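You operate a simulated robot arm through the tools that you are given. There is no shell and no other tool. Be economical: measure what you need, move in short steps, check, and stop when the job is done.

Carry out the task below with a simulated two-armed robot. There is one attempt and no reset: what you move stays moved.

Task
Take the lid off the tub on the grey table top and lay it down there. Fetch the blue tab from the cream bench shelf and set it on the tall carton top. Take the blue-capped filter on the low blue table top and put it away on the long steel shelf top. Put the grey tab from the second reel rack shelf from the top on the stand top before the hopper. Take the green oil can on the packing bench top and put it away on the cream bench shelf. Take the green-ended block on the second store shelf from the bottom and put it away on the cream bench shelf. Lift the oil cup lid open. Any order will do. Set down upright: green oil can.

It is judged by the outcome, as a careful person would: the job done as asked, and still so three seconds after it is handed in. It fails if anything else is knocked over, pushed out of place, dropped, spilled or broken. A push-on lid holds only when it is set on centred and level and pressed home; a screw cap is set on level and turned clockwise until tight.

Robot
Two 7-joint arms with two-finger grippers on one trunk, on a base that drives. Base frame: it is fixed to the floor where the robot stands at the start and does not move with it; the origin is under the middle of the robot, x ahead of it, y to its left, z up; the surface under the hand at the start is at about z = 830. Readings come in mm, rad, newtons and seconds.
The left shoulder is at the start at [36, 158, 1156], the right one opposite. With the tool pointing down near the work surface each hand reaches from about 260 to 720 mm from the robot's upright axis, wherever it stands, measured 20 degrees to its own side. Places, roughly: blue tab (5x3x2 cm) [3500, 1800, 300]; blue-capped filter (4x4x9 cm) [-200, 1900, 700]; cream bench shelf [3500, 2000, 300]; green oil can [-1250, -3750, 1000]; green-ended block (4x9x4 cm) [0, -5000, 500]; grey tab (5x3x2 cm) [-1700, -2600, 600]; long steel shelf top (13x62 cm) [1280, 300, 420]; oil cup lid [700, 700, 600]; stand top before the hopper (27x13 cm) [2260, -300, 920]; tall carton top [3900, -600, 600]; tub [500, -250, 750]. Payload 2.45 kg a hand.
The TCP of each hand is the grasp point between the finger pads, 26 mm short of the fingertips. In the tool frame z runs along the fingers and y along their closing line. Largest opening 96 mm; the body of the gripper starts 69 mm behind the TCP.
Orientation is that of the tool frame in the base frame, as [roll, pitch, yaw] about the fixed x, y, z axes, in that order (R = Rz(yaw) Ry(pitch) Rx(roll)). With the fingers straight down and closing along the base's y, the tool's x points along the base's -x, its y along +y and its z along -z.

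Tools
- The arms move only by the tool play_rows. It takes "left_moves", "right_moves" or both (then of equal length, played together; a hand with none holds still); each is a list of rows, each a list of 3 entries, a list of its own where there are three numbers: the shift along the base's x, y, z in mm, then the turn, a rotation vector about the base's x, y, z in rad, then the finger opening in mm, from 0 to 96. In form: [[[tx, ty, tz], [ax, ay, az], hand], ...]. A call has 1 to 12 rows; each row is the pose to reach, as a shift and turn from the pose commanded when the call began. Rows are played at 5 a second. More than 50 mm and 0.15 rad between two rows, or a gripper value outside its range, and nothing of the call is played. A pose out of reach is approached as far as the arm can. The call stops where the force on the tool passes 40 N (or 10 N more than at its start, if that is more) or the arm is blocked; 0.2 s more then pass. The fingers move at their own pace and stop on an object; they squeeze with about 41 N. The grip force told is the motor's: it shows also when the fingers shut on nothing. Time passes only in rows, and 0.2 s behind the last, so rows that repeat a pose let the fingers close. It gives the time, the measured TCP pose, the force on the tool (base axes), the opening and the grip force at its end, in the units of the frame above (readings bear some noise), with the torque about the TCP (base axes, N m) and any sound that the robot's microphone picked up.
- Cameras (640 x 400 px; columns grow to the right, rows downward): "scene" is now at [97.6, 15.7, 1627]; the picture's right is [0.28, -0.96, -0.00], its down [-0.74, -0.22, -0.63] and it looks along [0.61, 0.18, -0.77] (base axes); focal length 290 px, centre (320, 200). "left" rides on the left gripper at [82, -3, -98] in its tool frame; the picture's right is [0.04, 1.00, 0.00], its down [-0.73, 0.03, -0.68] and it looks along [-0.68, 0.03, 0.73] (tool axes); focal length 256 px, centre (320, 200). "right" rides on the right gripper at [82, 3, -98] in its tool frame; the picture's right is [-0.04, 1.00, 0.00], its down [-0.73, -0.03, -0.68] and it looks along [-0.68, -0.03, 0.73] (tool axes); focal length 256 px, centre (320, 200). There is no depth. A picture from a camera that has moved, and an enlarged one, comes with that camera's place and axes in the base frame and with its lens.
- capture(camera): a new picture of that camera. No time passes.
- lift_body(by): slides the trunk up (or, below 0, down) by that many mm; the arms and the scene camera ride with it, the base frame stays. It gives what a move gives, with no picture.
- roll_base(legs): drives the robot by 1 to 6 legs, each [ahead, left, turn to the left] in mm, mm and rad, along the robot's own axes; the way and the turn of a leg run together, so that a leg with both is an arc; at most 1500 mm and 3.142 rad a leg. The arms and the cameras ride along, it lands a little off, and it stops where it bumps. It gives what a move gives.
- head_to(pan, tilt): turns the head with the scene camera to pan (to the left, within 2.094 rad either way) and tilt (down, from -0.506 to 1.204), counted from straight ahead of the robot. It gives what a move gives.
- inspect(camera, box): a new picture of the part [left, top, right, bottom] of that camera's present view, enlarged. No time passes.
- job_done(): hands the job in; it is judged then, once.

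Work in short steps. Places have to be worked out from the pictures, the camera data and where the tool is seen: move nearer, look again, correct. Check each grasp and each placing, and mend what went wrong. You have 186 turns and 174 pictures in all, those below and enlarged ones among them. Open the grippers and draw the arms clear of the work before you hand the job in, unless the task says otherwise; then end with one line.

The tools are called as a command line: name --argument value ..., lists and objects as JSON in quotes. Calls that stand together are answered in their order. play_rows: Moves the arms, as the interface text tells. Its arguments: {"type":"object","properties":{"left_moves":{"type":"array"},"right_moves":{"type":"array"}},"required":[]} The other tools are called the same way: lift_body (by) slides the trunk up or down; roll_base (legs) drives the base; head_to (pan, tilt) turns the head that bears the scene camera; capture (camera) takes a picture; inspect (camera, box) takes an enlarged picture of a part of a camera's view; job_done () hands the job in.

At the start:

```text
clock: 0.0
left_ee_pos: [366.8, 353.8, 1164.6]
left_orientation: [3.139, -0.001, -3.14]
left_contact_force: [0.2, -0.4, -0.1]
left_ft_torque: [-0.03, 0.01, 0.06]
left_finger_gap: 95.9
left_finger_force: 0.1
right_ee_pos: [569.0, 66.3, 1156.5]
right_orientation: [3.137, -0.002, 3.141]
right_contact_force: [0.8, -0.5, 0.7]
right_ft_torque: [0.06, 0.02, -0.01]
right_finger_gap: 96.1
right_finger_force: 0.1
trunk travel left (down, up): [-325.0, 242.0]
robot x, y, heading: [3.3, -1.7, -0.002]
head pan, tilt: [0.286, 0.883]
```

scene: 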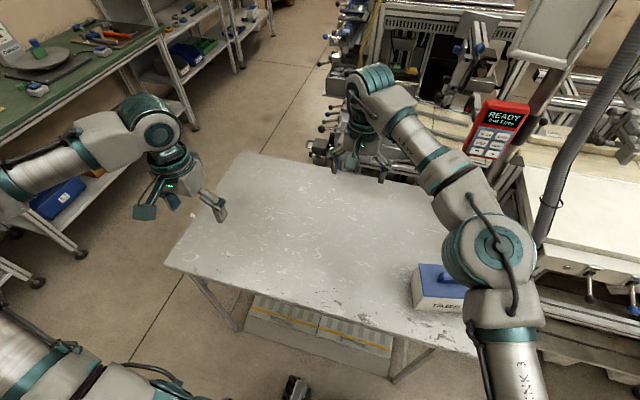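
right: 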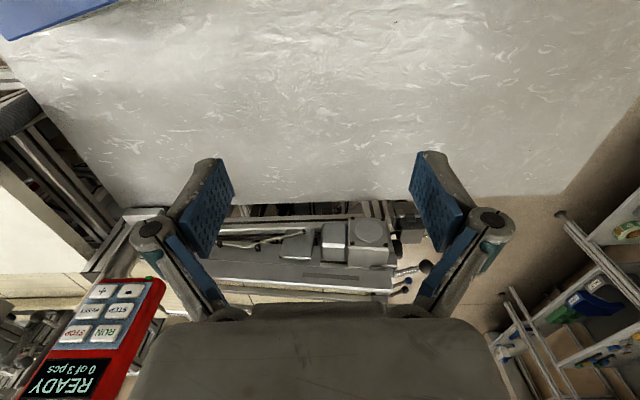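
left: 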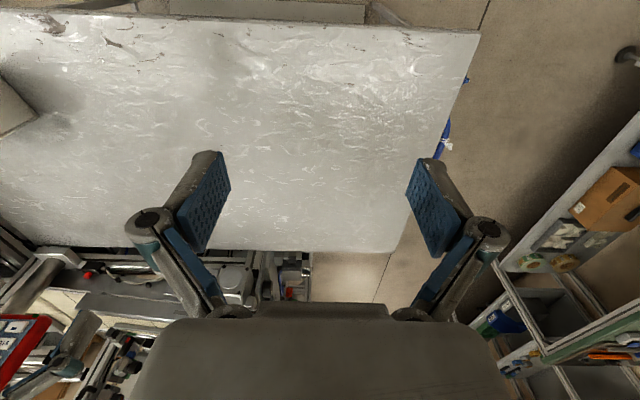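

The scene shows a blue-topped white tub at the right of the grey table, partly behind the right arm. I look at it closer and survey with the head.

head_to --pan -0.5 --tilt 0.9

capture --camera "scene"

```text
clock: 1.1
left_ee_pos: [363.8, 371.6, 1162.3]
left_orientation: [-3.132, 0.002, -3.137]
left_contact_force: [-0.5, 0.1, -0.5]
left_ft_torque: [-0.03, 0.02, 0.01]
left_finger_gap: 95.9
left_finger_force: 0.0
right_ee_pos: [566.8, 84.0, 1156.4]
right_orientation: [-3.132, 0.002, 3.141]
right_contact_force: [-1.0, 1.1, 0.0]
right_ft_torque: [-0.13, -0.01, -0.02]
right_finger_gap: 96.1
right_finger_force: 0.1
trunk travel left (down, up): [-325.0, 242.0]
robot x, y, heading: [2.6, 3.7, 0.004]
head pan, tilt: [-0.499, 0.901]
```

```text
170 pictures are left
camera scene: at [91.0, -19.7, 1625.7], right [-0.48, -0.88, 0.01], down [-0.69, 0.37, -0.62], along [0.54, -0.3, -0.78], focal length 290 px, centre (320, 200)
```

scene: 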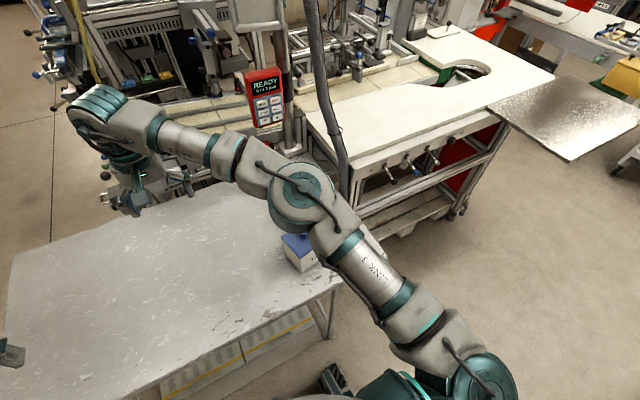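

The tub is about (495,-180). I move the right hand over toward it and view with its camera.

play_rows --right_moves '[[[-10, -40, 0], [0, 0, 0], 96], [[-20, -80, 0], [0, 0, 0], 96], [[-30, -120, 0], [0, 0, 0], 96], [[-40, -160, -20], [0, 0, 0], 96], [[-50, -200, -40], [0, 0, 0], 96], [[-60, -240, -50], [0, 0, 0], 96], [[-70, -260, -60], [0, 0, 0], 96], [[-70, -260, -60], [0, 0, 0], 96]]'

capture --camera "right"

capture --camera "scene"

```text
clock: 2.9
left_ee_pos: [363.6, 369.1, 1162.4]
left_orientation: [-3.132, 0.0, -3.141]
left_contact_force: [0.4, -0.6, -0.7]
left_ft_torque: [0.0, 0.0, 0.01]
left_finger_gap: 95.8
left_finger_force: 0.0
right_ee_pos: [497.2, -179.8, 1097.8]
right_orientation: [-3.133, 0.001, -3.14]
right_contact_force: [0.0, 0.9, 0.1]
right_ft_torque: [-0.03, -0.01, -0.01]
right_finger_gap: 95.9
right_finger_force: 0.0
trunk travel left (down, up): [-325.0, 242.0]
robot x, y, heading: [-1.2, 1.9, 0.001]
head pan, tilt: [-0.499, 0.901]
```

```text
169 pictures are left
camera right: at [416.3, -175.6, 1197.4], right [0.04, 1.0, -0.01], down [0.73, -0.02, 0.68], along [0.68, -0.03, -0.73], focal length 256 px, centre (320, 200)
```

right: 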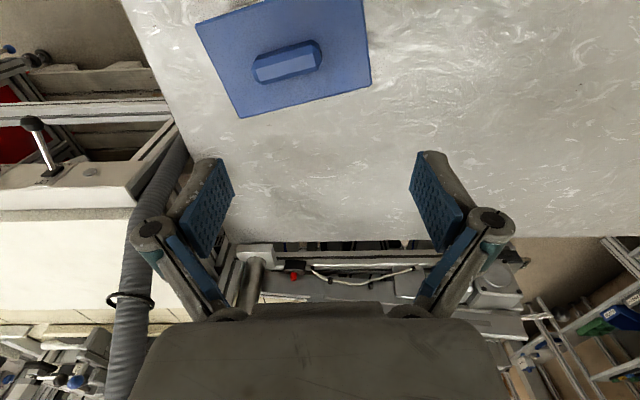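

```text
168 pictures are left
camera scene: at [90.8, -25.4, 1625.7], right [-0.48, -0.88, 0.01], down [-0.69, 0.37, -0.62], along [0.54, -0.3, -0.78], focal length 290 px, centre (320, 200)
```

scene: 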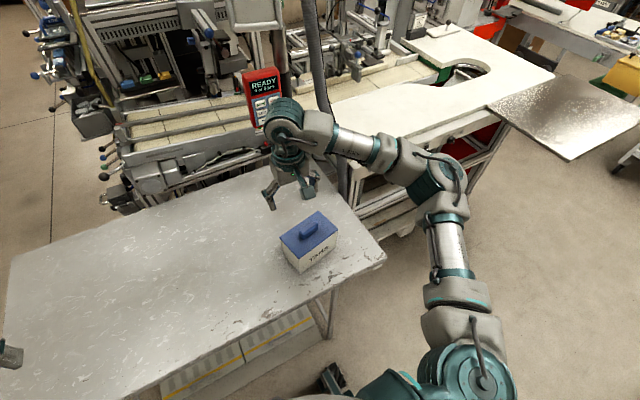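

The handle triangulates to about (478,-208,955), running about 16° off the y axis. I turn the right hand -1.3 rad so that the fingers close across it, and hover.

play_rows --right_moves '[[[-2, -3, 0], [0, 0, -0.14], 80], [[-4, -6, 0], [0, 0, -0.28], 80], [[-6, -9, -10], [0, 0, -0.42], 70], [[-8, -12, -20], [0, 0, -0.56], 70], [[-10, -15, -30], [0, 0, -0.7], 70], [[-12, -18, -40], [0, 0, -0.84], 70], [[-14, -21, -50], [0, 0, -0.98], 70], [[-16, -24, -50], [0, 0, -1.12], 70], [[-18, -26, -50], [0, 0, -1.26], 70], [[-19, -28, -50], [0, 0, -1.3], 70], [[-19, -28, -50], [0, 0, -1.3], 70]]'

capture --camera "right"

inspect --camera "scene" --box '[220, 140, 400, 290]'

```text
clock: 5.3
left_ee_pos: [363.5, 349.1, 1167.8]
left_orientation: [3.136, 0.002, -3.139]
left_contact_force: [0.5, -0.4, 0.5]
left_ft_torque: [0.02, -0.03, 0.0]
left_finger_gap: 96.0
left_finger_force: 0.0
right_ee_pos: [476.9, -225.0, 1045.6]
right_orientation: [-3.141, -0.004, 1.84]
right_contact_force: [0.9, 0.0, 0.5]
right_ft_torque: [0.03, -0.01, 0.01]
right_finger_gap: 70.1
right_finger_force: 0.0
trunk travel left (down, up): [-325.0, 242.0]
robot x, y, heading: [-0.8, 0.7, -0.003]
head pan, tilt: [-0.499, 0.901]
```

```text
167 pictures are left
camera right: at [460.1, -145.9, 1145.7], right [0.97, 0.23, 0.0], down [0.17, -0.72, 0.68], along [0.15, -0.66, -0.74], focal length 256 px, centre (320, 200)
```

right: 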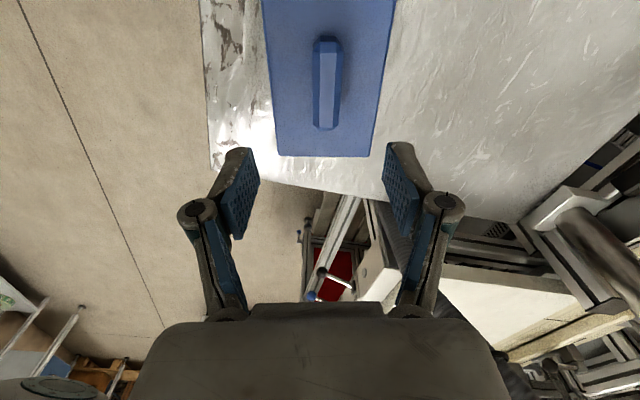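

```text
2.67 times, centred on (310, 215) of scene
camera zoom: at [90.2, -47.5, 1625.3], right [-0.48, -0.88, 0.0], down [-0.69, 0.38, -0.62], along [0.54, -0.29, -0.79], focal length 775 px, centre (347, 160)
```

zoom: 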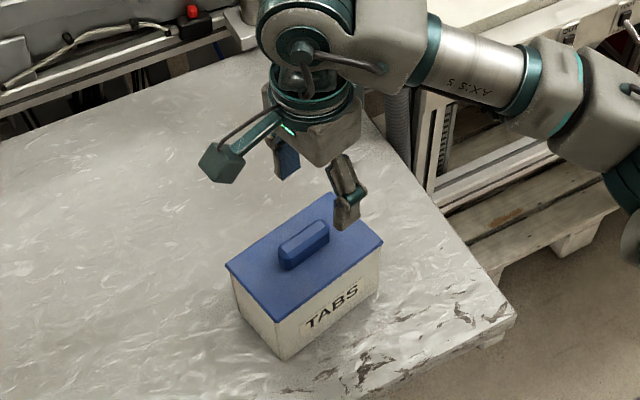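

Handle at about (480,-208,945); hand is ~17 mm off in y. I shift and come down partway, then look.

play_rows --right_moves '[[[3, 17, -20], [0, 0, 0], 60], [[3, 17, -50], [0, 0, 0], 60], [[3, 17, -62], [0, 0, 0], 60], [[3, 17, -62], [0, 0, 0], 60]]'

capture --camera "right"

inspect --camera "scene" --box '[240, 160, 380, 280]'

```text
clock: 6.3
left_ee_pos: [364.0, 351.8, 1165.2]
left_orientation: [3.138, 0.002, -3.14]
left_contact_force: [-0.1, -0.1, 0.7]
left_ft_torque: [0.01, 0.01, -0.02]
left_finger_gap: 96.2
left_finger_force: 0.0
right_ee_pos: [480.2, -205.0, 984.3]
right_orientation: [-3.141, -0.002, 1.84]
right_contact_force: [0.3, 0.2, 0.1]
right_ft_torque: [0.02, 0.03, 0.02]
right_finger_gap: 59.7
right_finger_force: 0.1
trunk travel left (down, up): [-325.0, 242.0]
robot x, y, heading: [4.4, 1.1, 0.001]
head pan, tilt: [-0.499, 0.901]
```

```text
165 pictures are left
camera right: at [462.3, -125.7, 1084.0], right [0.97, 0.23, 0.0], down [0.17, -0.72, 0.68], along [0.15, -0.66, -0.73], focal length 256 px, centre (320, 200)
```

right: 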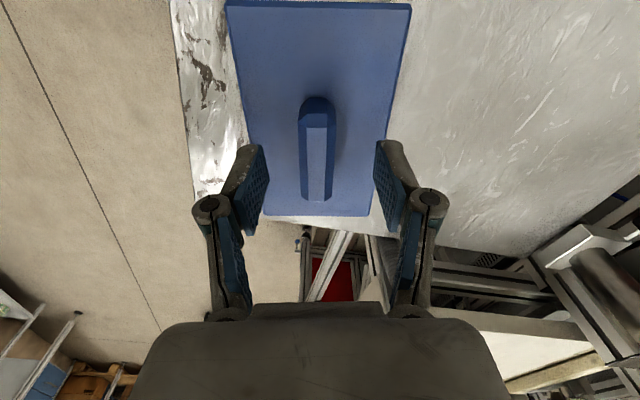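

```text
3.33 times, centred on (310, 220) of scene
camera zoom: at [90.4, -44.2, 1625.4], right [-0.48, -0.88, 0.0], down [-0.69, 0.38, -0.62], along [0.54, -0.29, -0.79], focal length 968 px, centre (353, 133)
```

zoom: 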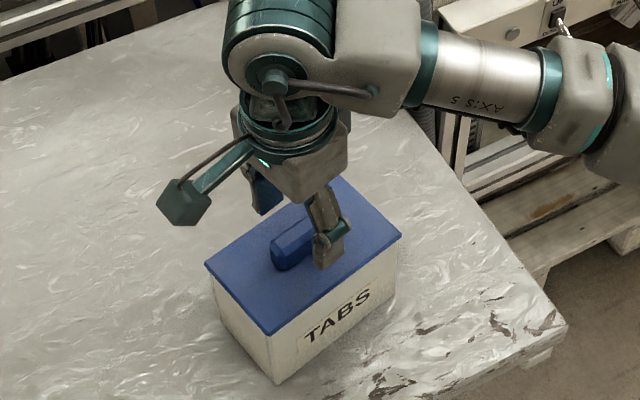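

Well aligned. I lower onto the handle and close.

play_rows --right_moves '[[[-2, -4, -15], [0, 0, 0], 60], [[-2, -4, -24], [0, 0, 0], 60], [[-2, -4, -24], [0, 0, 0], 20], [[-2, -4, -24], [0, 0, 0], 0], [[-2, -4, -24], [0, 0, 0], 0]]'

capture --camera "right"

```text
clock: 7.5
left_ee_pos: [365.0, 361.1, 1163.7]
left_orientation: [-3.14, 0.002, -3.141]
left_contact_force: [-0.1, 0.4, 0.5]
left_ft_torque: [0.0, 0.01, -0.01]
left_finger_gap: 96.0
left_finger_force: 0.1
right_ee_pos: [478.8, -201.3, 961.9]
right_orientation: [-3.14, 0.005, 1.844]
right_contact_force: [-1.1, -1.9, 2.4]
right_ft_torque: [-0.01, -0.1, -0.07]
right_finger_gap: 18.8
right_finger_force: 41.0
trunk travel left (down, up): [-325.0, 242.0]
robot x, y, heading: [0.8, 1.0, -0.003]
head pan, tilt: [-0.499, 0.901]
```

```text
163 pictures are left
camera right: at [460.3, -121.9, 1061.0], right [0.97, 0.23, 0.0], down [0.17, -0.71, 0.68], along [0.15, -0.66, -0.73], focal length 256 px, centre (320, 200)
```

right: 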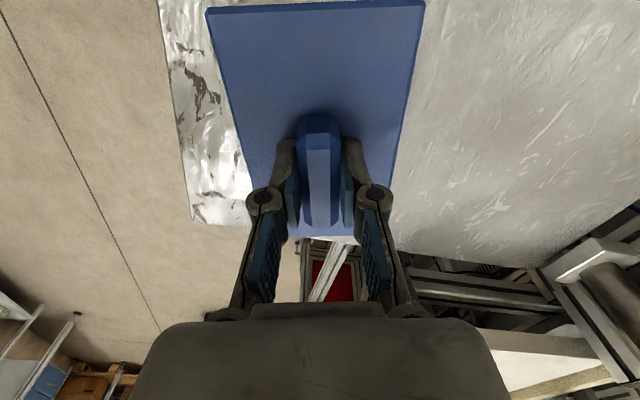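

Handle gripped (18.8 mm). Lift gently.

play_rows --right_moves '[[[0, 0, 4], [0, 0, 0], 0], [[0, 0, 10], [0, 0, 0], 0], [[0, 0, 20], [0, 0, 0], 0], [[0, 0, 40], [0, 0, 0], 0], [[0, 0, 60], [0, 0, 0], 0]]'

capture --camera "scene"

```text
clock: 8.7
left_ee_pos: [363.8, 360.0, 1163.7]
left_orientation: [-3.14, 0.0, -3.139]
left_contact_force: [0.3, -0.9, -0.2]
left_ft_torque: [0.02, 0.01, 0.03]
left_finger_gap: 95.8
left_finger_force: 0.1
right_ee_pos: [479.0, -203.1, 1021.7]
right_orientation: [-3.139, 0.004, 1.842]
right_contact_force: [-0.6, 0.1, -1.1]
right_ft_torque: [-0.03, 0.0, 0.0]
right_finger_gap: 19.1
right_finger_force: 41.2
trunk travel left (down, up): [-325.0, 242.0]
robot x, y, heading: [1.4, -1.3, 0.001]
head pan, tilt: [-0.499, 0.901]
```

```text
162 pictures are left
camera scene: at [90.2, -35.0, 1625.6], right [-0.48, -0.88, 0.0], down [-0.69, 0.37, -0.62], along [0.54, -0.3, -0.79], focal length 290 px, centre (320, 200)
```

scene: 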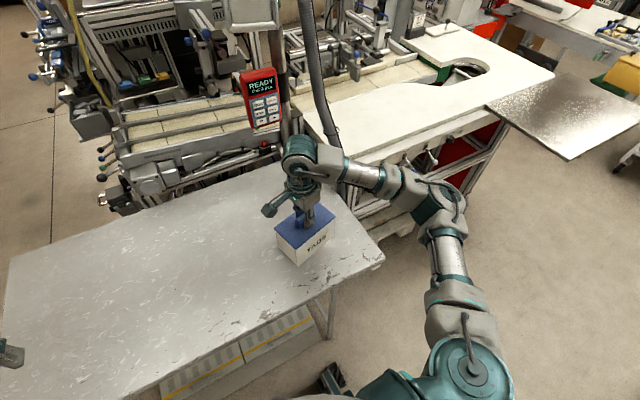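

inspect --camera "scene" --box '[240, 160, 380, 280]'

```text
3.33 times, centred on (310, 220) of scene
camera zoom: at [90.2, -35.0, 1625.6], right [-0.48, -0.88, 0.0], down [-0.69, 0.37, -0.62], along [0.54, -0.3, -0.79], focal length 968 px, centre (353, 133)
```

zoom: 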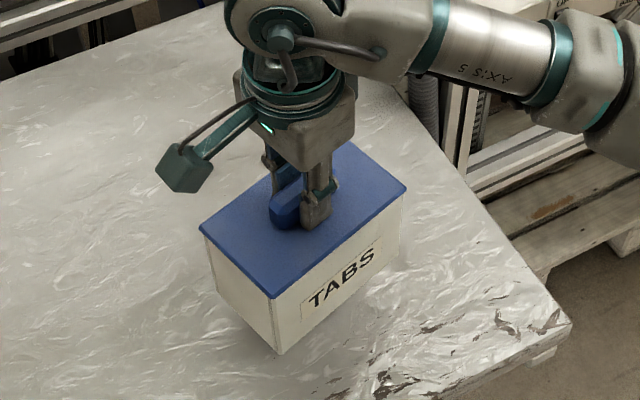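

The whole tub rose with the lid — it is pressed on. I set it back down, keep the grip, and will hold the tub body with the left hand.

play_rows --right_moves '[[[0, 0, -20], [0, 0, 0], 0], [[0, 0, -40], [0, 0, 0], 0], [[0, 0, -55], [0, 0, 0], 0], [[0, 0, -59], [0, 0, 0], 0], [[0, 0, -60], [0, 0, 0], 0]]' --left_moves '[[[0, 0, 0], [0, 0, -0.14], 96], [[0, 0, 0], [0, 0, -0.28], 96], [[0, 0, 0], [0, 0, -0.42], 96], [[0, 0, 0], [0, 0, -0.56], 96], [[0, 0, 0], [0, 0, -0.7], 96]]'

inspect --camera "scene" --box '[240, 160, 380, 280]'

```text
clock: 9.9
left_ee_pos: [362.9, 359.8, 1164.7]
left_orientation: [-3.141, 0.004, 2.439]
left_contact_force: [0.0, 0.4, 0.6]
left_ft_torque: [0.02, -0.01, -0.05]
left_finger_gap: 95.9
left_finger_force: 0.0
right_ee_pos: [478.7, -204.3, 962.3]
right_orientation: [-3.14, 0.004, 1.843]
right_contact_force: [0.5, -1.6, 1.1]
right_ft_torque: [0.08, 0.02, -0.02]
right_finger_gap: 18.8
right_finger_force: 41.1
trunk travel left (down, up): [-325.0, 242.0]
robot x, y, heading: [0.2, 2.5, 0.001]
head pan, tilt: [-0.499, 0.901]
```

```text
3.33 times, centred on (310, 220) of scene
camera zoom: at [90.2, -35.7, 1625.6], right [-0.48, -0.88, 0.0], down [-0.69, 0.37, -0.62], along [0.54, -0.3, -0.79], focal length 968 px, centre (353, 133)
```

zoom: 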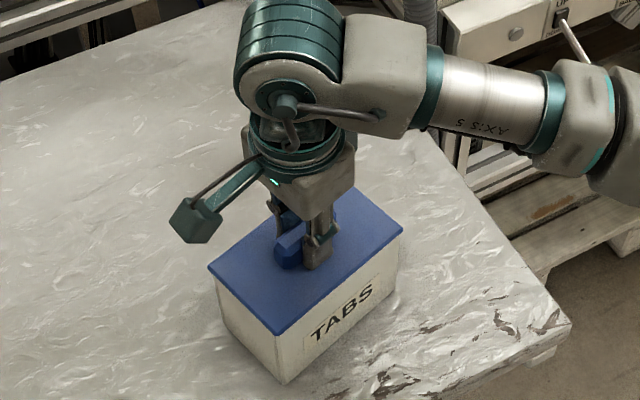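

Tub is back and upright. Now bring the left hand near its +y end, finishing the yaw, then tilt.

play_rows --left_moves '[[[5, -40, -10], [0, 0, -0.1], 96], [[10, -80, -25], [0, 0, -0.2], 96], [[16, -120, -40], [0, 0, -0.3], 96], [[22, -160, -55], [0, 0, -0.4], 96], [[30, -200, -70], [0, 0, -0.5], 96], [[38, -240, -85], [0, 0, -0.6], 96], [[46, -280, -100], [0, 0, -0.6], 96], [[53, -310, -115], [0, 0, -0.6], 96], [[53, -310, -115], [0, 0, -0.6], 96]]'

play_rows --left_moves '[[[0, 0, 0], [-0.14, -0.039, 0], 96], [[0, 0, 0], [-0.28, -0.078, 0], 96], [[0, 0, 0], [-0.42, -0.117, 0], 96], [[0, 0, 0], [-0.56, -0.155, 0], 96], [[0, 0, 0], [-0.7, -0.194, 0], 96], [[0, 0, 0], [-0.838, -0.233, 0], 96], [[0, 0, 0], [-0.838, -0.233, 0], 96]]'

capture --camera "left"

capture --camera "scene"

```text
clock: 11.9
left_ee_pos: [408.0, 88.5, 1069.0]
left_orientation: [-3.14, 0.005, 1.842]
left_contact_force: [-0.3, -1.3, -0.3]
left_ft_torque: [0.01, 0.01, -0.03]
left_finger_gap: 96.0
left_finger_force: 0.0
left hand out of reach, approached as far as the arm can: row 7, 8, 9
right_ee_pos: [478.3, -205.4, 961.4]
right_orientation: [-3.14, 0.002, 1.843]
right_contact_force: [-0.4, 0.8, 2.5]
right_ft_torque: [0.22, -0.01, 0.06]
right_finger_gap: 18.8
right_finger_force: 41.5
trunk travel left (down, up): [-325.0, 242.0]
robot x, y, heading: [-0.9, -3.2, -0.003]
head pan, tilt: [-0.499, 0.901]
heard: snap
```

```text
clock: 13.5
left_ee_pos: [407.6, 90.2, 1069.0]
left_orientation: [-3.139, 0.873, 1.845]
left_contact_force: [-0.3, 0.3, 1.0]
left_ft_torque: [0.07, -0.01, 0.0]
left_finger_gap: 95.8
left_finger_force: 0.0
right_ee_pos: [478.9, -204.5, 962.2]
right_orientation: [-3.141, 0.004, 1.841]
right_contact_force: [-0.1, -0.2, 0.1]
right_ft_torque: [0.0, -0.01, 0.06]
right_finger_gap: 18.9
right_finger_force: 41.0
trunk travel left (down, up): [-325.0, 242.0]
robot x, y, heading: [-1.4, -2.8, -0.001]
head pan, tilt: [-0.499, 0.901]
```

```text
159 pictures are left
camera left: at [369.3, 213.1, 1070.7], right [0.96, 0.29, -0.03], down [0.02, 0.06, 1.0], along [0.29, -0.95, 0.05], focal length 256 px, centre (320, 200)
```

left: 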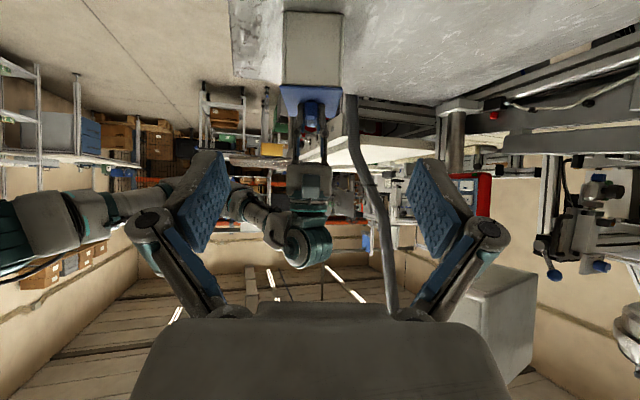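

```text
158 pictures are left
camera scene: at [91.0, -35.9, 1625.5], right [-0.48, -0.88, 0.0], down [-0.69, 0.37, -0.62], along [0.54, -0.3, -0.79], focal length 290 px, centre (320, 200)
```

scene: 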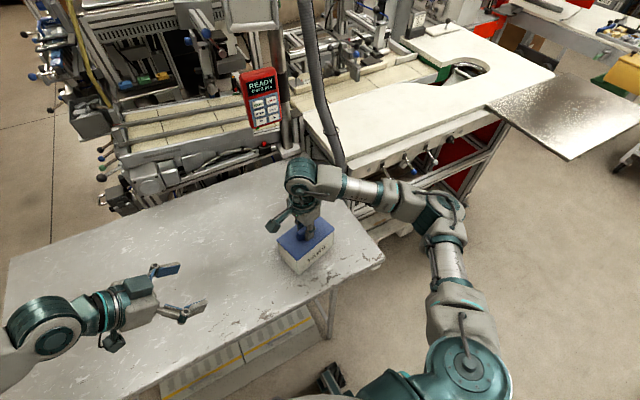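

A "snap" was heard, perhaps the lid reseating. I continue with the left hand: down to tub height about 100 mm short of the tub.

play_rows --left_moves '[[[4, -22, -33], [0, 0, 0], 96], [[8, -44, -66], [0, 0, 0], 96], [[12, -66, -99], [0, 0, 0], 96], [[16, -88, -132], [0, 0, 0], 96], [[20, -110, -165], [0, 0, 0], 96], [[24, -131, -192], [0, 0, 0], 96], [[24, -131, -192], [0, 0, 0], 96]]'

capture --camera "left"

capture --camera "scene"

```text
clock: 15.1
left_ee_pos: [420.4, 3.4, 913.8]
left_orientation: [-3.14, 0.873, 1.845]
left_contact_force: [-0.3, -0.1, 0.0]
left_ft_torque: [0.04, 0.02, -0.01]
left_finger_gap: 96.0
left_finger_force: 0.1
left hand out of reach, approached as far as the arm can: row 5, 6, 7
right_ee_pos: [478.3, -205.4, 961.5]
right_orientation: [-3.139, 0.001, 1.84]
right_contact_force: [-1.2, -0.2, 0.6]
right_ft_torque: [0.06, 0.04, 0.03]
right_finger_gap: 18.7
right_finger_force: 40.9
trunk travel left (down, up): [-325.0, 242.0]
robot x, y, heading: [1.1, -2.4, 0.0]
head pan, tilt: [-0.499, 0.901]
```

```text
157 pictures are left
camera left: at [383.0, 126.5, 915.3], right [0.96, 0.29, -0.03], down [0.02, 0.06, 1.0], along [0.29, -0.95, 0.05], focal length 256 px, centre (320, 200)
```

left: 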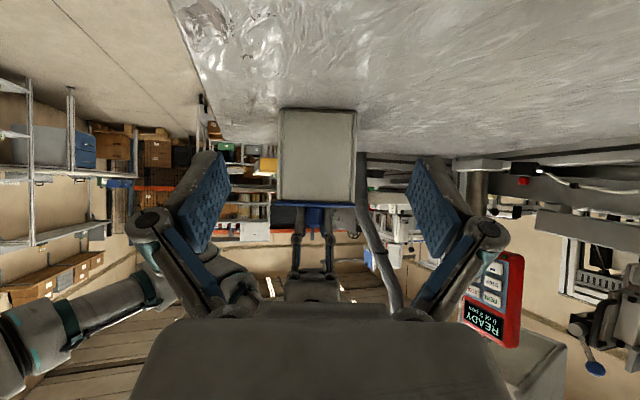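

```text
156 pictures are left
camera scene: at [91.3, -37.3, 1625.5], right [-0.48, -0.88, 0.0], down [-0.69, 0.38, -0.62], along [0.54, -0.3, -0.79], focal length 290 px, centre (320, 200)
```

scene: 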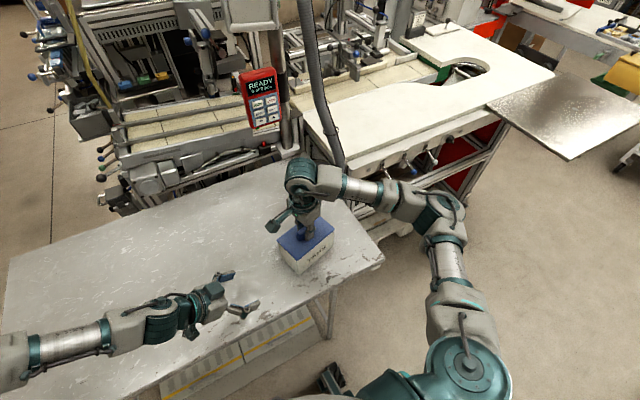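

The left arm can't reach across this far. I release the handle, raise both hands, and shift the base to the right by 200 mm.

play_rows --right_moves '[[[0, 0, 0], [0, 0, 0], 50], [[0, 0, 0], [0, 0, 0], 60], [[0, 0, 40], [0, 0, 0], 60], [[0, 0, 80], [0, 0, 0], 60], [[0, 0, 120], [0, 0, 0], 60]]' --left_moves '[[[0, 10, 30], [0, 0, 0], 96], [[0, 20, 60], [0, 0, 0], 96], [[0, 30, 90], [0, 0, 0], 96], [[0, 40, 120], [0, 0, 0], 96], [[0, 50, 160], [0, 0, 0], 96]]'

roll_base --legs '[[0, -200, 0]]'

head_to --pan -0.1 --tilt 0.9

capture --camera "scene"

capture --camera "right"

```text
clock: 16.3
left_ee_pos: [419.1, 55.1, 1075.6]
left_orientation: [-3.139, 0.873, 1.843]
left_contact_force: [0.2, -0.4, -0.1]
left_ft_torque: [0.01, -0.01, 0.01]
left_finger_gap: 95.9
left_finger_force: 0.1
right_ee_pos: [476.9, -205.0, 1083.3]
right_orientation: [-3.141, 0.003, 1.843]
right_contact_force: [-0.4, 0.1, 0.0]
right_ft_torque: [-0.02, -0.03, 0.03]
right_finger_gap: 60.2
right_finger_force: 0.0
trunk travel left (down, up): [-325.0, 242.0]
robot x, y, heading: [-1.1, -2.4, -0.004]
head pan, tilt: [-0.499, 0.901]
heard: snap
```

```text
clock: 17.9
left_ee_pos: [421.9, -139.8, 1074.0]
left_orientation: [-3.134, 0.876, 1.845]
left_contact_force: [-0.6, 0.0, -0.1]
left_ft_torque: [0.0, 0.01, 0.0]
left_finger_gap: 96.1
left_finger_force: 0.1
right_ee_pos: [478.8, -398.5, 1081.1]
right_orientation: [-3.137, 0.008, 1.839]
right_contact_force: [0.2, -0.7, -0.7]
right_ft_torque: [-0.02, 0.03, 0.01]
right_finger_gap: 59.8
right_finger_force: 0.1
trunk travel left (down, up): [-325.0, 242.0]
robot x, y, heading: [1.1, -198.9, 0.004]
head pan, tilt: [-0.499, 0.901]
```

```text
clock: 18.8
left_ee_pos: [418.5, -142.6, 1075.4]
left_orientation: [3.14, 0.872, 1.84]
left_contact_force: [0.8, 0.5, -0.3]
left_ft_torque: [-0.01, 0.02, 0.02]
left_finger_gap: 96.2
left_finger_force: 0.1
right_ee_pos: [474.9, -402.4, 1082.4]
right_orientation: [3.14, 0.003, 1.842]
right_contact_force: [0.6, -0.1, 0.0]
right_ft_torque: [0.01, -0.01, -0.03]
right_finger_gap: 60.1
right_finger_force: 0.0
trunk travel left (down, up): [-325.0, 242.0]
robot x, y, heading: [-1.7, -198.0, 0.0]
head pan, tilt: [-0.099, 0.901]
```

```text
155 pictures are left
camera scene: at [99.3, -190.8, 1625.5], right [-0.1, -0.99, 0.01], down [-0.78, 0.07, -0.62], along [0.62, -0.07, -0.79], focal length 290 px, centre (320, 200)
```

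scene: 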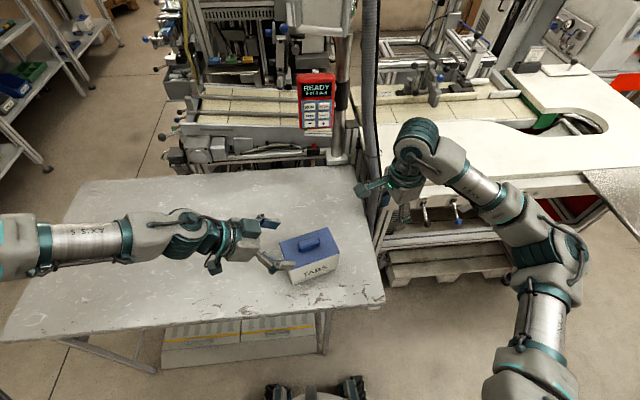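

```text
154 pictures are left
camera right: at [457.3, -322.9, 1182.3], right [0.97, 0.23, 0.0], down [0.17, -0.71, 0.68], along [0.16, -0.66, -0.73], focal length 256 px, centre (320, 200)
```

right: 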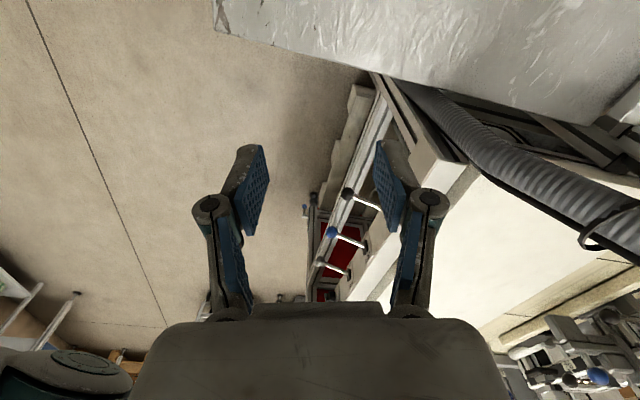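

Base shifted. Left hand: back off in +y, then down to tub height.

play_rows --left_moves '[[[4, 40, 0], [0, 0, 0], 96], [[10, 80, -10], [0, 0, 0], 96], [[13, 105, -50], [0, 0, 0], 96], [[13, 105, -100], [0, 0, 0], 96], [[13, 105, -150], [0, 0, 0], 96], [[13, 105, -190], [0, 0, 0], 96], [[13, 105, -203], [0, 0, 0], 96], [[13, 105, -203], [0, 0, 0], 96]]'

capture --camera "left"

inspect --camera "scene" --box '[180, 160, 380, 320]'

```text
clock: 20.6
left_ee_pos: [431.2, -41.3, 870.4]
left_orientation: [3.139, 0.871, 1.837]
left_contact_force: [0.4, 0.3, -0.9]
left_ft_torque: [0.01, 0.01, -0.01]
left_finger_gap: 96.0
left_finger_force: 0.1
right_ee_pos: [475.1, -406.1, 1083.0]
right_orientation: [3.141, 0.001, 1.838]
right_contact_force: [0.1, 0.0, -0.1]
right_ft_torque: [-0.02, -0.01, -0.01]
right_finger_gap: 60.0
right_finger_force: 0.0
trunk travel left (down, up): [-325.0, 242.0]
robot x, y, heading: [-3.4, -197.9, 0.003]
head pan, tilt: [-0.099, 0.901]
```

```text
153 pictures are left
camera left: at [392.5, 81.9, 873.8], right [0.96, 0.29, -0.03], down [0.01, 0.05, 1.0], along [0.29, -0.96, 0.05], focal length 256 px, centre (320, 200)
```

left: 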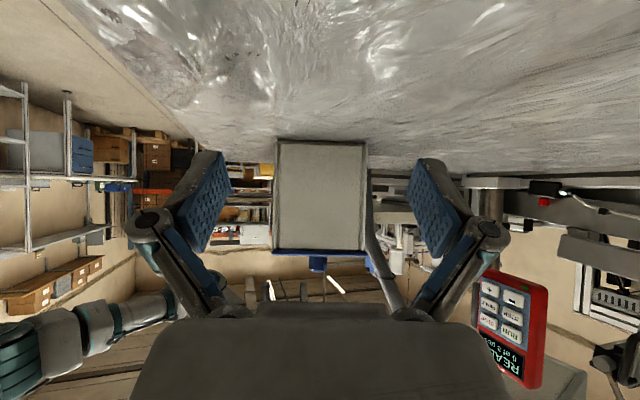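

```text
2.50 times, centred on (280, 240) of scene
camera zoom: at [99.8, -194.1, 1625.5], right [-0.1, -0.99, 0.01], down [-0.78, 0.07, -0.62], along [0.61, -0.07, -0.79], focal length 726 px, centre (420, 100)
```

zoom: 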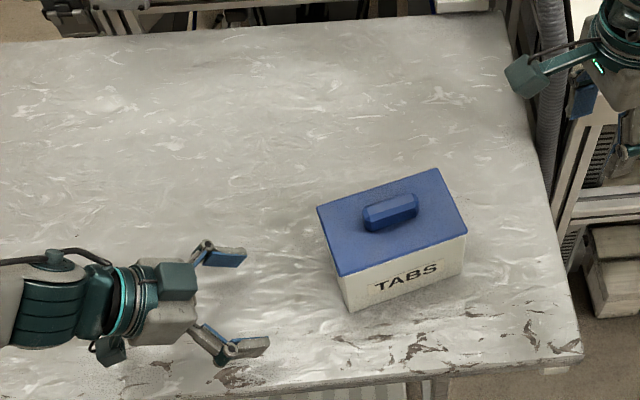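

Left hand is well centred on the tub's end face. Slide in 120 mm horizontally.

play_rows --left_moves '[[[10, -35, 0], [0, 0, 0], 96], [[18, -64, 0], [0, 0, 0], 96], [[25, -90, 0], [0, 0, 0], 96], [[30, -106, 0], [0, 0, 0], 96], [[33, -116, 0], [0, 0, 0], 96]]'

capture --camera "left"

inspect --camera "scene" --box '[180, 160, 380, 320]'

```text
clock: 21.8
left_ee_pos: [460.1, -159.4, 882.6]
left_orientation: [3.136, 0.863, 1.834]
left_contact_force: [0.1, -0.5, -0.4]
left_ft_torque: [0.05, -0.02, 0.03]
left_finger_gap: 95.8
left_finger_force: 0.2
left hand out of reach, approached as far as the arm can: row 4, 5
right_ee_pos: [474.0, -417.7, 1081.4]
right_orientation: [3.138, -0.006, 1.836]
right_contact_force: [-0.3, -0.2, -0.3]
right_ft_torque: [0.04, 0.01, -0.03]
right_finger_gap: 59.8
right_finger_force: 0.0
trunk travel left (down, up): [-325.0, 242.0]
robot x, y, heading: [0.3, -201.4, 0.003]
head pan, tilt: [-0.099, 0.901]
```

```text
151 pictures are left
camera left: at [421.9, -36.7, 884.9], right [0.96, 0.29, -0.03], down [0.01, 0.04, 1.0], along [0.29, -0.96, 0.04], focal length 256 px, centre (320, 200)
```

left: 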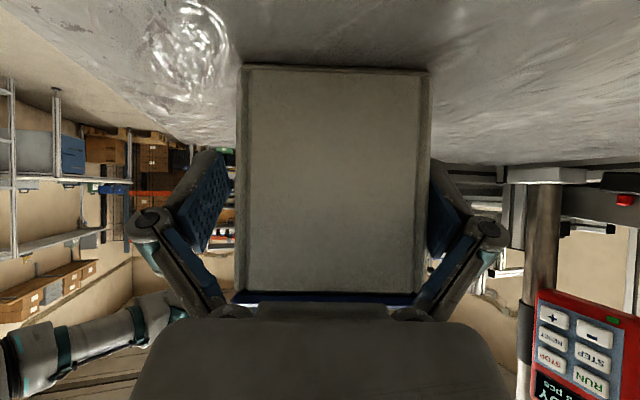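

```text
2.50 times, centred on (280, 240) of scene
camera zoom: at [100.1, -220.2, 1625.4], right [-0.1, -0.99, -0.01], down [-0.78, 0.08, -0.62], along [0.61, -0.06, -0.79], focal length 726 px, centre (420, 100)
```

zoom: 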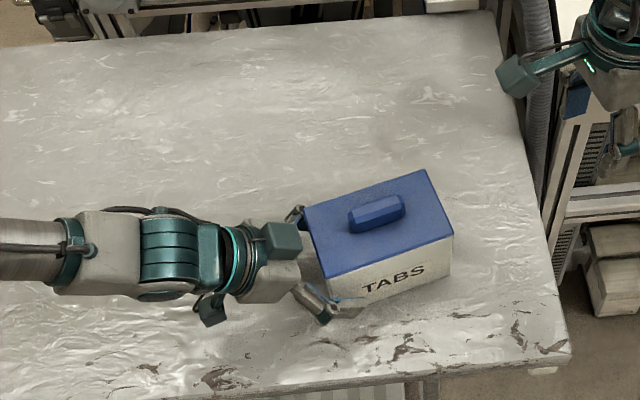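

Fingers straddle the tub; shift ~4 mm to centre, then close.

play_rows --left_moves '[[[4, 1, 0], [0, 0, 0], 96], [[4, 1, 0], [0, 0, 0], 86], [[4, 1, 0], [0, 0, 0], 70], [[4, 1, 0], [0, 0, 0], 60], [[4, 1, 0], [0, 0, 0], 60]]'

capture --camera "left"

```text
clock: 23.0
left_ee_pos: [464.4, -147.9, 881.7]
left_orientation: [-3.141, 0.871, 1.838]
left_contact_force: [-0.5, -1.4, 3.6]
left_ft_torque: [-0.63, -0.14, -0.03]
left_finger_gap: 84.1
left_finger_force: 41.1
right_ee_pos: [476.7, -404.8, 1082.6]
right_orientation: [3.14, 0.001, 1.841]
right_contact_force: [-0.1, 0.2, 0.7]
right_ft_torque: [-0.04, 0.0, 0.0]
right_finger_gap: 59.9
right_finger_force: 0.0
trunk travel left (down, up): [-325.0, 242.0]
robot x, y, heading: [0.6, -197.4, 0.0]
head pan, tilt: [-0.099, 0.901]
```

```text
149 pictures are left
camera left: at [425.3, -24.9, 883.9], right [0.96, 0.29, -0.03], down [0.01, 0.05, 1.0], along [0.29, -0.96, 0.05], focal length 256 px, centre (320, 200)
```

left: 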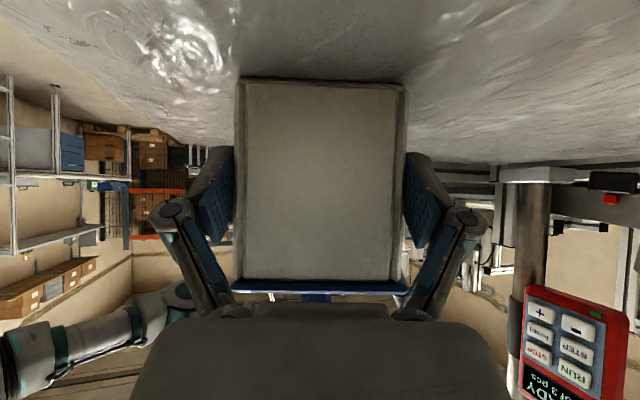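

Left holds the tub (84 mm). Bring the right hand back over the handle.

play_rows --right_moves '[[[0, 40, 0], [0, 0, 0], 60], [[0, 80, 0], [0, 0, 0], 60], [[0, 120, 0], [0, 0, 0], 60], [[1, 160, 0], [0, 0, 0], 60], [[1, 198, -20], [0, 0, 0], 60], [[1, 198, -60], [0, 0, 0], 60], [[1, 198, -80], [0, 0, 0], 60], [[1, 198, -80], [0, 0, 0], 60]]'

capture --camera "right"

inspect --camera "scene" --box '[180, 160, 380, 320]'

```text
clock: 24.8
left_ee_pos: [464.2, -150.4, 881.4]
left_orientation: [3.139, 0.87, 1.838]
left_contact_force: [-0.2, 1.0, 5.5]
left_ft_torque: [-0.31, -0.27, 0.09]
left_finger_gap: 84.4
left_finger_force: 40.8
right_ee_pos: [475.4, -209.0, 1001.4]
right_orientation: [3.138, 0.0, 1.84]
right_contact_force: [-0.5, 0.1, 0.3]
right_ft_torque: [0.0, 0.01, 0.01]
right_finger_gap: 59.8
right_finger_force: 0.0
trunk travel left (down, up): [-325.0, 242.0]
robot x, y, heading: [0.2, -199.2, 0.002]
head pan, tilt: [-0.099, 0.901]
```

```text
148 pictures are left
camera right: at [459.0, -129.4, 1101.2], right [0.97, 0.23, 0.0], down [0.17, -0.72, 0.68], along [0.16, -0.66, -0.73], focal length 256 px, centre (320, 200)
```

right: 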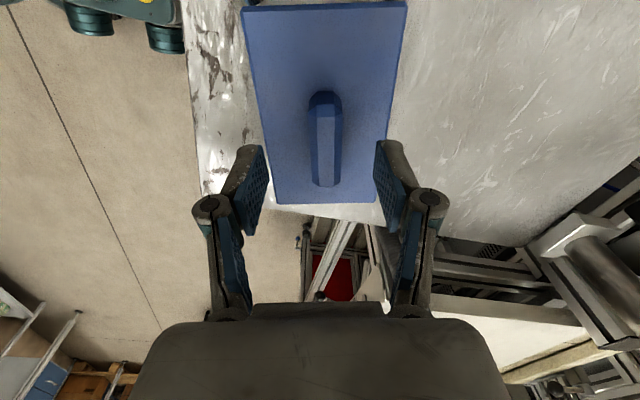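

```text
2.50 times, centred on (280, 240) of scene
camera zoom: at [99.6, -203.9, 1625.6], right [-0.1, -0.99, 0.0], down [-0.78, 0.08, -0.62], along [0.61, -0.06, -0.79], focal length 726 px, centre (420, 100)
```

zoom: 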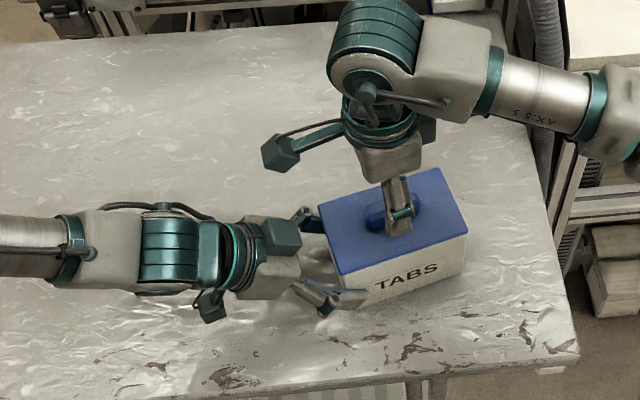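

Adjust (+7,-3), lower and grip.

play_rows --right_moves '[[[6, -3, -15], [0, 0, 0], 60], [[6, -3, -32], [0, 0, 0], 60], [[6, -3, -40], [0, 0, 0], 60], [[6, -3, -40], [0, 0, 0], 10], [[6, -3, -40], [0, 0, 0], 0], [[6, -3, -40], [0, 0, 0], 0]]'

play_rows --right_moves '[[[0, 0, 2], [0, 0, 0], 0], [[0, 0, 5], [0, 0, 0], 0], [[0, 0, 9], [0, 0, 0], 0], [[0, 0, 14], [0, 0, 0], 0], [[0, 0, 20], [0, 0, 0], 0], [[0, 0, 30], [0, 0, 0], 0]]'

inspect --camera "scene" --box '[180, 160, 380, 320]'

```text
clock: 26.2
left_ee_pos: [464.0, -150.3, 882.0]
left_orientation: [3.14, 0.87, 1.841]
left_contact_force: [5.0, 1.8, 3.2]
left_ft_torque: [-0.09, 0.2, 0.64]
left_finger_gap: 84.4
left_finger_force: 40.9
right_ee_pos: [481.6, -210.8, 961.6]
right_orientation: [3.139, 0.0, 1.839]
right_contact_force: [-5.5, -2.0, 2.5]
right_ft_torque: [-0.11, 0.11, -0.4]
right_finger_gap: 18.8
right_finger_force: 41.1
trunk travel left (down, up): [-325.0, 242.0]
robot x, y, heading: [-2.4, -199.2, -0.006]
head pan, tilt: [-0.099, 0.901]
heard: snap
```

```text
clock: 27.6
left_ee_pos: [463.2, -149.1, 881.6]
left_orientation: [3.141, 0.87, 1.837]
left_contact_force: [0.0, -0.1, 3.5]
left_ft_torque: [0.07, -0.17, -0.06]
left_finger_gap: 84.2
left_finger_force: 41.3
right_ee_pos: [482.1, -211.6, 991.3]
right_orientation: [3.14, 0.0, 1.842]
right_contact_force: [1.2, 0.0, -2.0]
right_ft_torque: [-0.03, 0.02, 0.01]
right_finger_gap: 19.2
right_finger_force: 41.0
trunk travel left (down, up): [-325.0, 242.0]
robot x, y, heading: [-3.6, -197.6, 0.002]
head pan, tilt: [-0.099, 0.901]
```

```text
2.50 times, centred on (280, 240) of scene
camera zoom: at [100.2, -204.9, 1625.5], right [-0.1, -0.99, 0.0], down [-0.78, 0.08, -0.62], along [0.61, -0.06, -0.79], focal length 726 px, centre (420, 100)
```

zoom: 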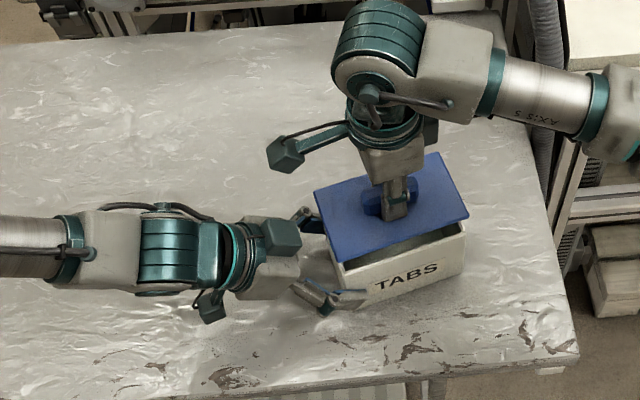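

Lid is free. Raise the lid, open the left hand and back it straight out.

play_rows --right_moves '[[[0, 0, 20], [0, 0, 0], 0], [[0, 0, 40], [0, 0, 0], 0], [[0, 0, 60], [0, 0, 0], 0], [[0, 0, 60], [0, 0, 0], 0], [[0, 0, 60], [0, 0, 0], 0], [[0, 0, 60], [0, 0, 0], 0], [[0, 0, 60], [0, 0, 0], 0]]' --left_moves '[[[0, 0, 0], [0, 0, 0], 96], [[0, 0, 0], [0, 0, 0], 96], [[0, 0, 0], [0, 0, 0], 96], [[-8, 29, 0], [0, 0, 0], 96], [[-20, 70, 0], [0, 0, 0], 96], [[-32, 115, 0], [0, 0, 0], 96], [[-32, 125, 40], [0, 0, 0], 96]]'

capture --camera "scene"

```text
clock: 29.2
left_ee_pos: [432.1, -24.3, 922.8]
left_orientation: [3.141, 0.869, 1.839]
left_contact_force: [0.1, -0.5, 0.1]
left_ft_torque: [0.02, 0.01, 0.03]
left_finger_gap: 95.9
left_finger_force: 0.0
right_ee_pos: [481.9, -212.3, 1051.8]
right_orientation: [3.137, 0.0, 1.841]
right_contact_force: [0.1, 0.5, -0.2]
right_ft_torque: [0.0, -0.02, -0.02]
right_finger_gap: 18.8
right_finger_force: 41.1
trunk travel left (down, up): [-325.0, 242.0]
robot x, y, heading: [0.8, -198.4, 0.003]
head pan, tilt: [-0.099, 0.901]
```

```text
145 pictures are left
camera scene: at [98.6, -203.0, 1625.7], right [-0.1, -0.99, 0.0], down [-0.78, 0.08, -0.62], along [0.62, -0.06, -0.79], focal length 290 px, centre (320, 200)
```

scene: 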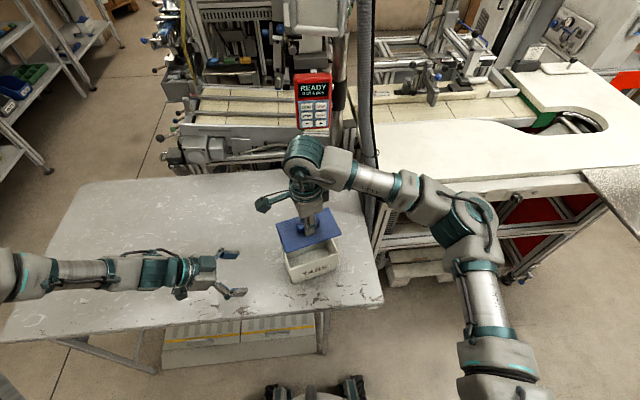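

Carry the lid forward to about (645,-160) over free table, and lower.

play_rows --right_moves '[[[40, 12, 0], [0, 0, 0], 0], [[80, 24, 0], [0, 0, 0], 0], [[120, 36, 0], [0, 0, 0], 0], [[160, 50, 0], [0, 0, 0], 0], [[163, 50, -45], [0, 0, 0], 0], [[163, 50, -90], [0, 0, 0], 0], [[163, 50, -130], [0, 0, 0], 0], [[163, 50, -160], [0, 0, 0], 0]]'

capture --camera "scene"

```text
clock: 31.0
left_ee_pos: [433.4, -23.9, 920.8]
left_orientation: [3.141, 0.872, 1.84]
left_contact_force: [0.4, 0.2, -0.2]
left_ft_torque: [0.02, -0.01, -0.03]
left_finger_gap: 95.8
left_finger_force: 0.1
right_ee_pos: [642.0, -163.6, 890.1]
right_orientation: [-3.141, -0.001, 1.84]
right_contact_force: [-0.1, -0.4, -0.3]
right_ft_torque: [0.0, 0.01, 0.0]
right_finger_gap: 18.9
right_finger_force: 41.2
right hand out of reach, approached as far as the arm can: row 4, 5, 6, 7, 8
trunk travel left (down, up): [-325.0, 242.0]
robot x, y, heading: [-0.6, -197.2, 0.0]
head pan, tilt: [-0.099, 0.901]
```

```text
144 pictures are left
camera scene: at [101.3, -202.7, 1625.4], right [-0.1, -0.99, 0.0], down [-0.78, 0.08, -0.62], along [0.61, -0.06, -0.79], focal length 290 px, centre (320, 200)
```

scene: 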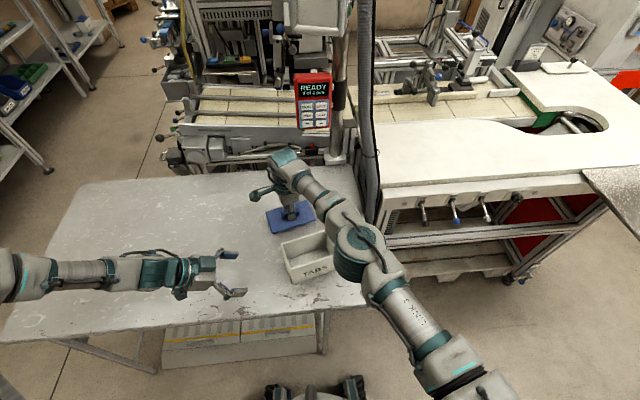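

Lower slowly to contact.

play_rows --right_moves '[[[0, 0, -8], [0, 0, 0], 0], [[0, 0, -14], [0, 0, 0], 0], [[0, 0, -18], [0, 0, 0], 0], [[0, 0, -21], [0, 0, 0], 0]]'

inspect --camera "scene" --box '[220, 150, 400, 300]'

```text
clock: 32.0
left_ee_pos: [431.6, -25.7, 921.7]
left_orientation: [3.138, 0.872, 1.837]
left_contact_force: [0.5, -0.6, 0.4]
left_ft_torque: [0.0, -0.02, 0.0]
left_finger_gap: 96.1
left_finger_force: 0.1
right_ee_pos: [640.1, -163.4, 872.8]
right_orientation: [3.137, 0.002, 1.84]
right_contact_force: [5.6, -1.4, 14.6]
right_ft_torque: [0.19, 0.12, 0.0]
right_finger_gap: 19.0
right_finger_force: 41.0
trunk travel left (down, up): [-325.0, 242.0]
robot x, y, heading: [1.2, -200.9, -0.004]
head pan, tilt: [-0.099, 0.901]
```

```text
2.67 times, centred on (310, 225) of scene
camera zoom: at [98.7, -202.9, 1625.9], right [-0.1, -0.99, 0.0], down [-0.78, 0.08, -0.62], along [0.62, -0.06, -0.79], focal length 775 px, centre (347, 133)
```

zoom: 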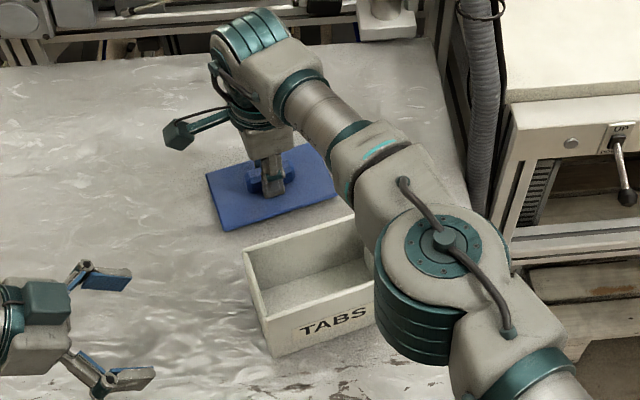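

Contact (15 N): lid rests flat on the table. Release and raise, then bring both arms back.

play_rows --right_moves '[[[0, 0, 1], [0, 0, 0], 40], [[0, 0, 1], [0, 0, 0], 60], [[0, 0, 30], [0, 0, 0], 60], [[0, 0, 70], [0, 0, 0], 60], [[-30, 0, 110], [0, 0, 0], 60], [[-60, -30, 140], [0, 0, 0], 60], [[-100, -60, 160], [0, 0, 0], 60], [[-140, -80, 180], [0, 0, 0], 60]]' --left_moves '[[[0, 0, 20], [0, 0, 0], 96], [[0, 10, 60], [0, 0, 0], 96], [[0, 20, 100], [0, 0, 0], 96], [[0, 40, 130], [0.14, 0.039, 0], 96], [[0, 60, 150], [0.28, 0.078, 0], 96], [[0, 80, 150], [0.42, 0.117, 0], 96], [[0, 100, 150], [0.56, 0.155, 0], 96], [[0, 110, 150], [0.7, 0.194, 0], 96]]'

capture --camera "scene"

```text
refused: row 6 steps farther than a row can; nothing moved
```

```text
142 pictures are left
camera scene: at [98.7, -202.9, 1625.9], right [-0.1, -0.99, 0.0], down [-0.78, 0.08, -0.62], along [0.62, -0.06, -0.79], focal length 290 px, centre (320, 200)
```

scene: 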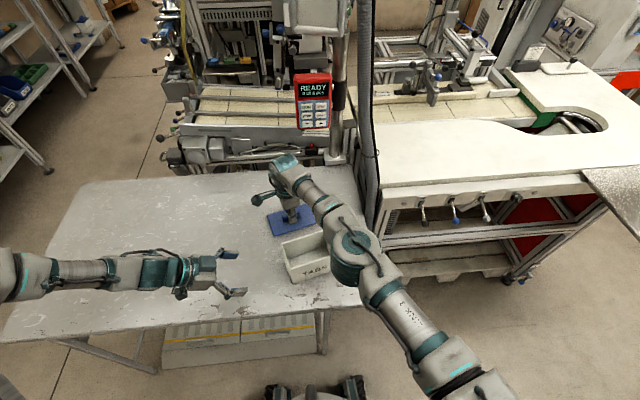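

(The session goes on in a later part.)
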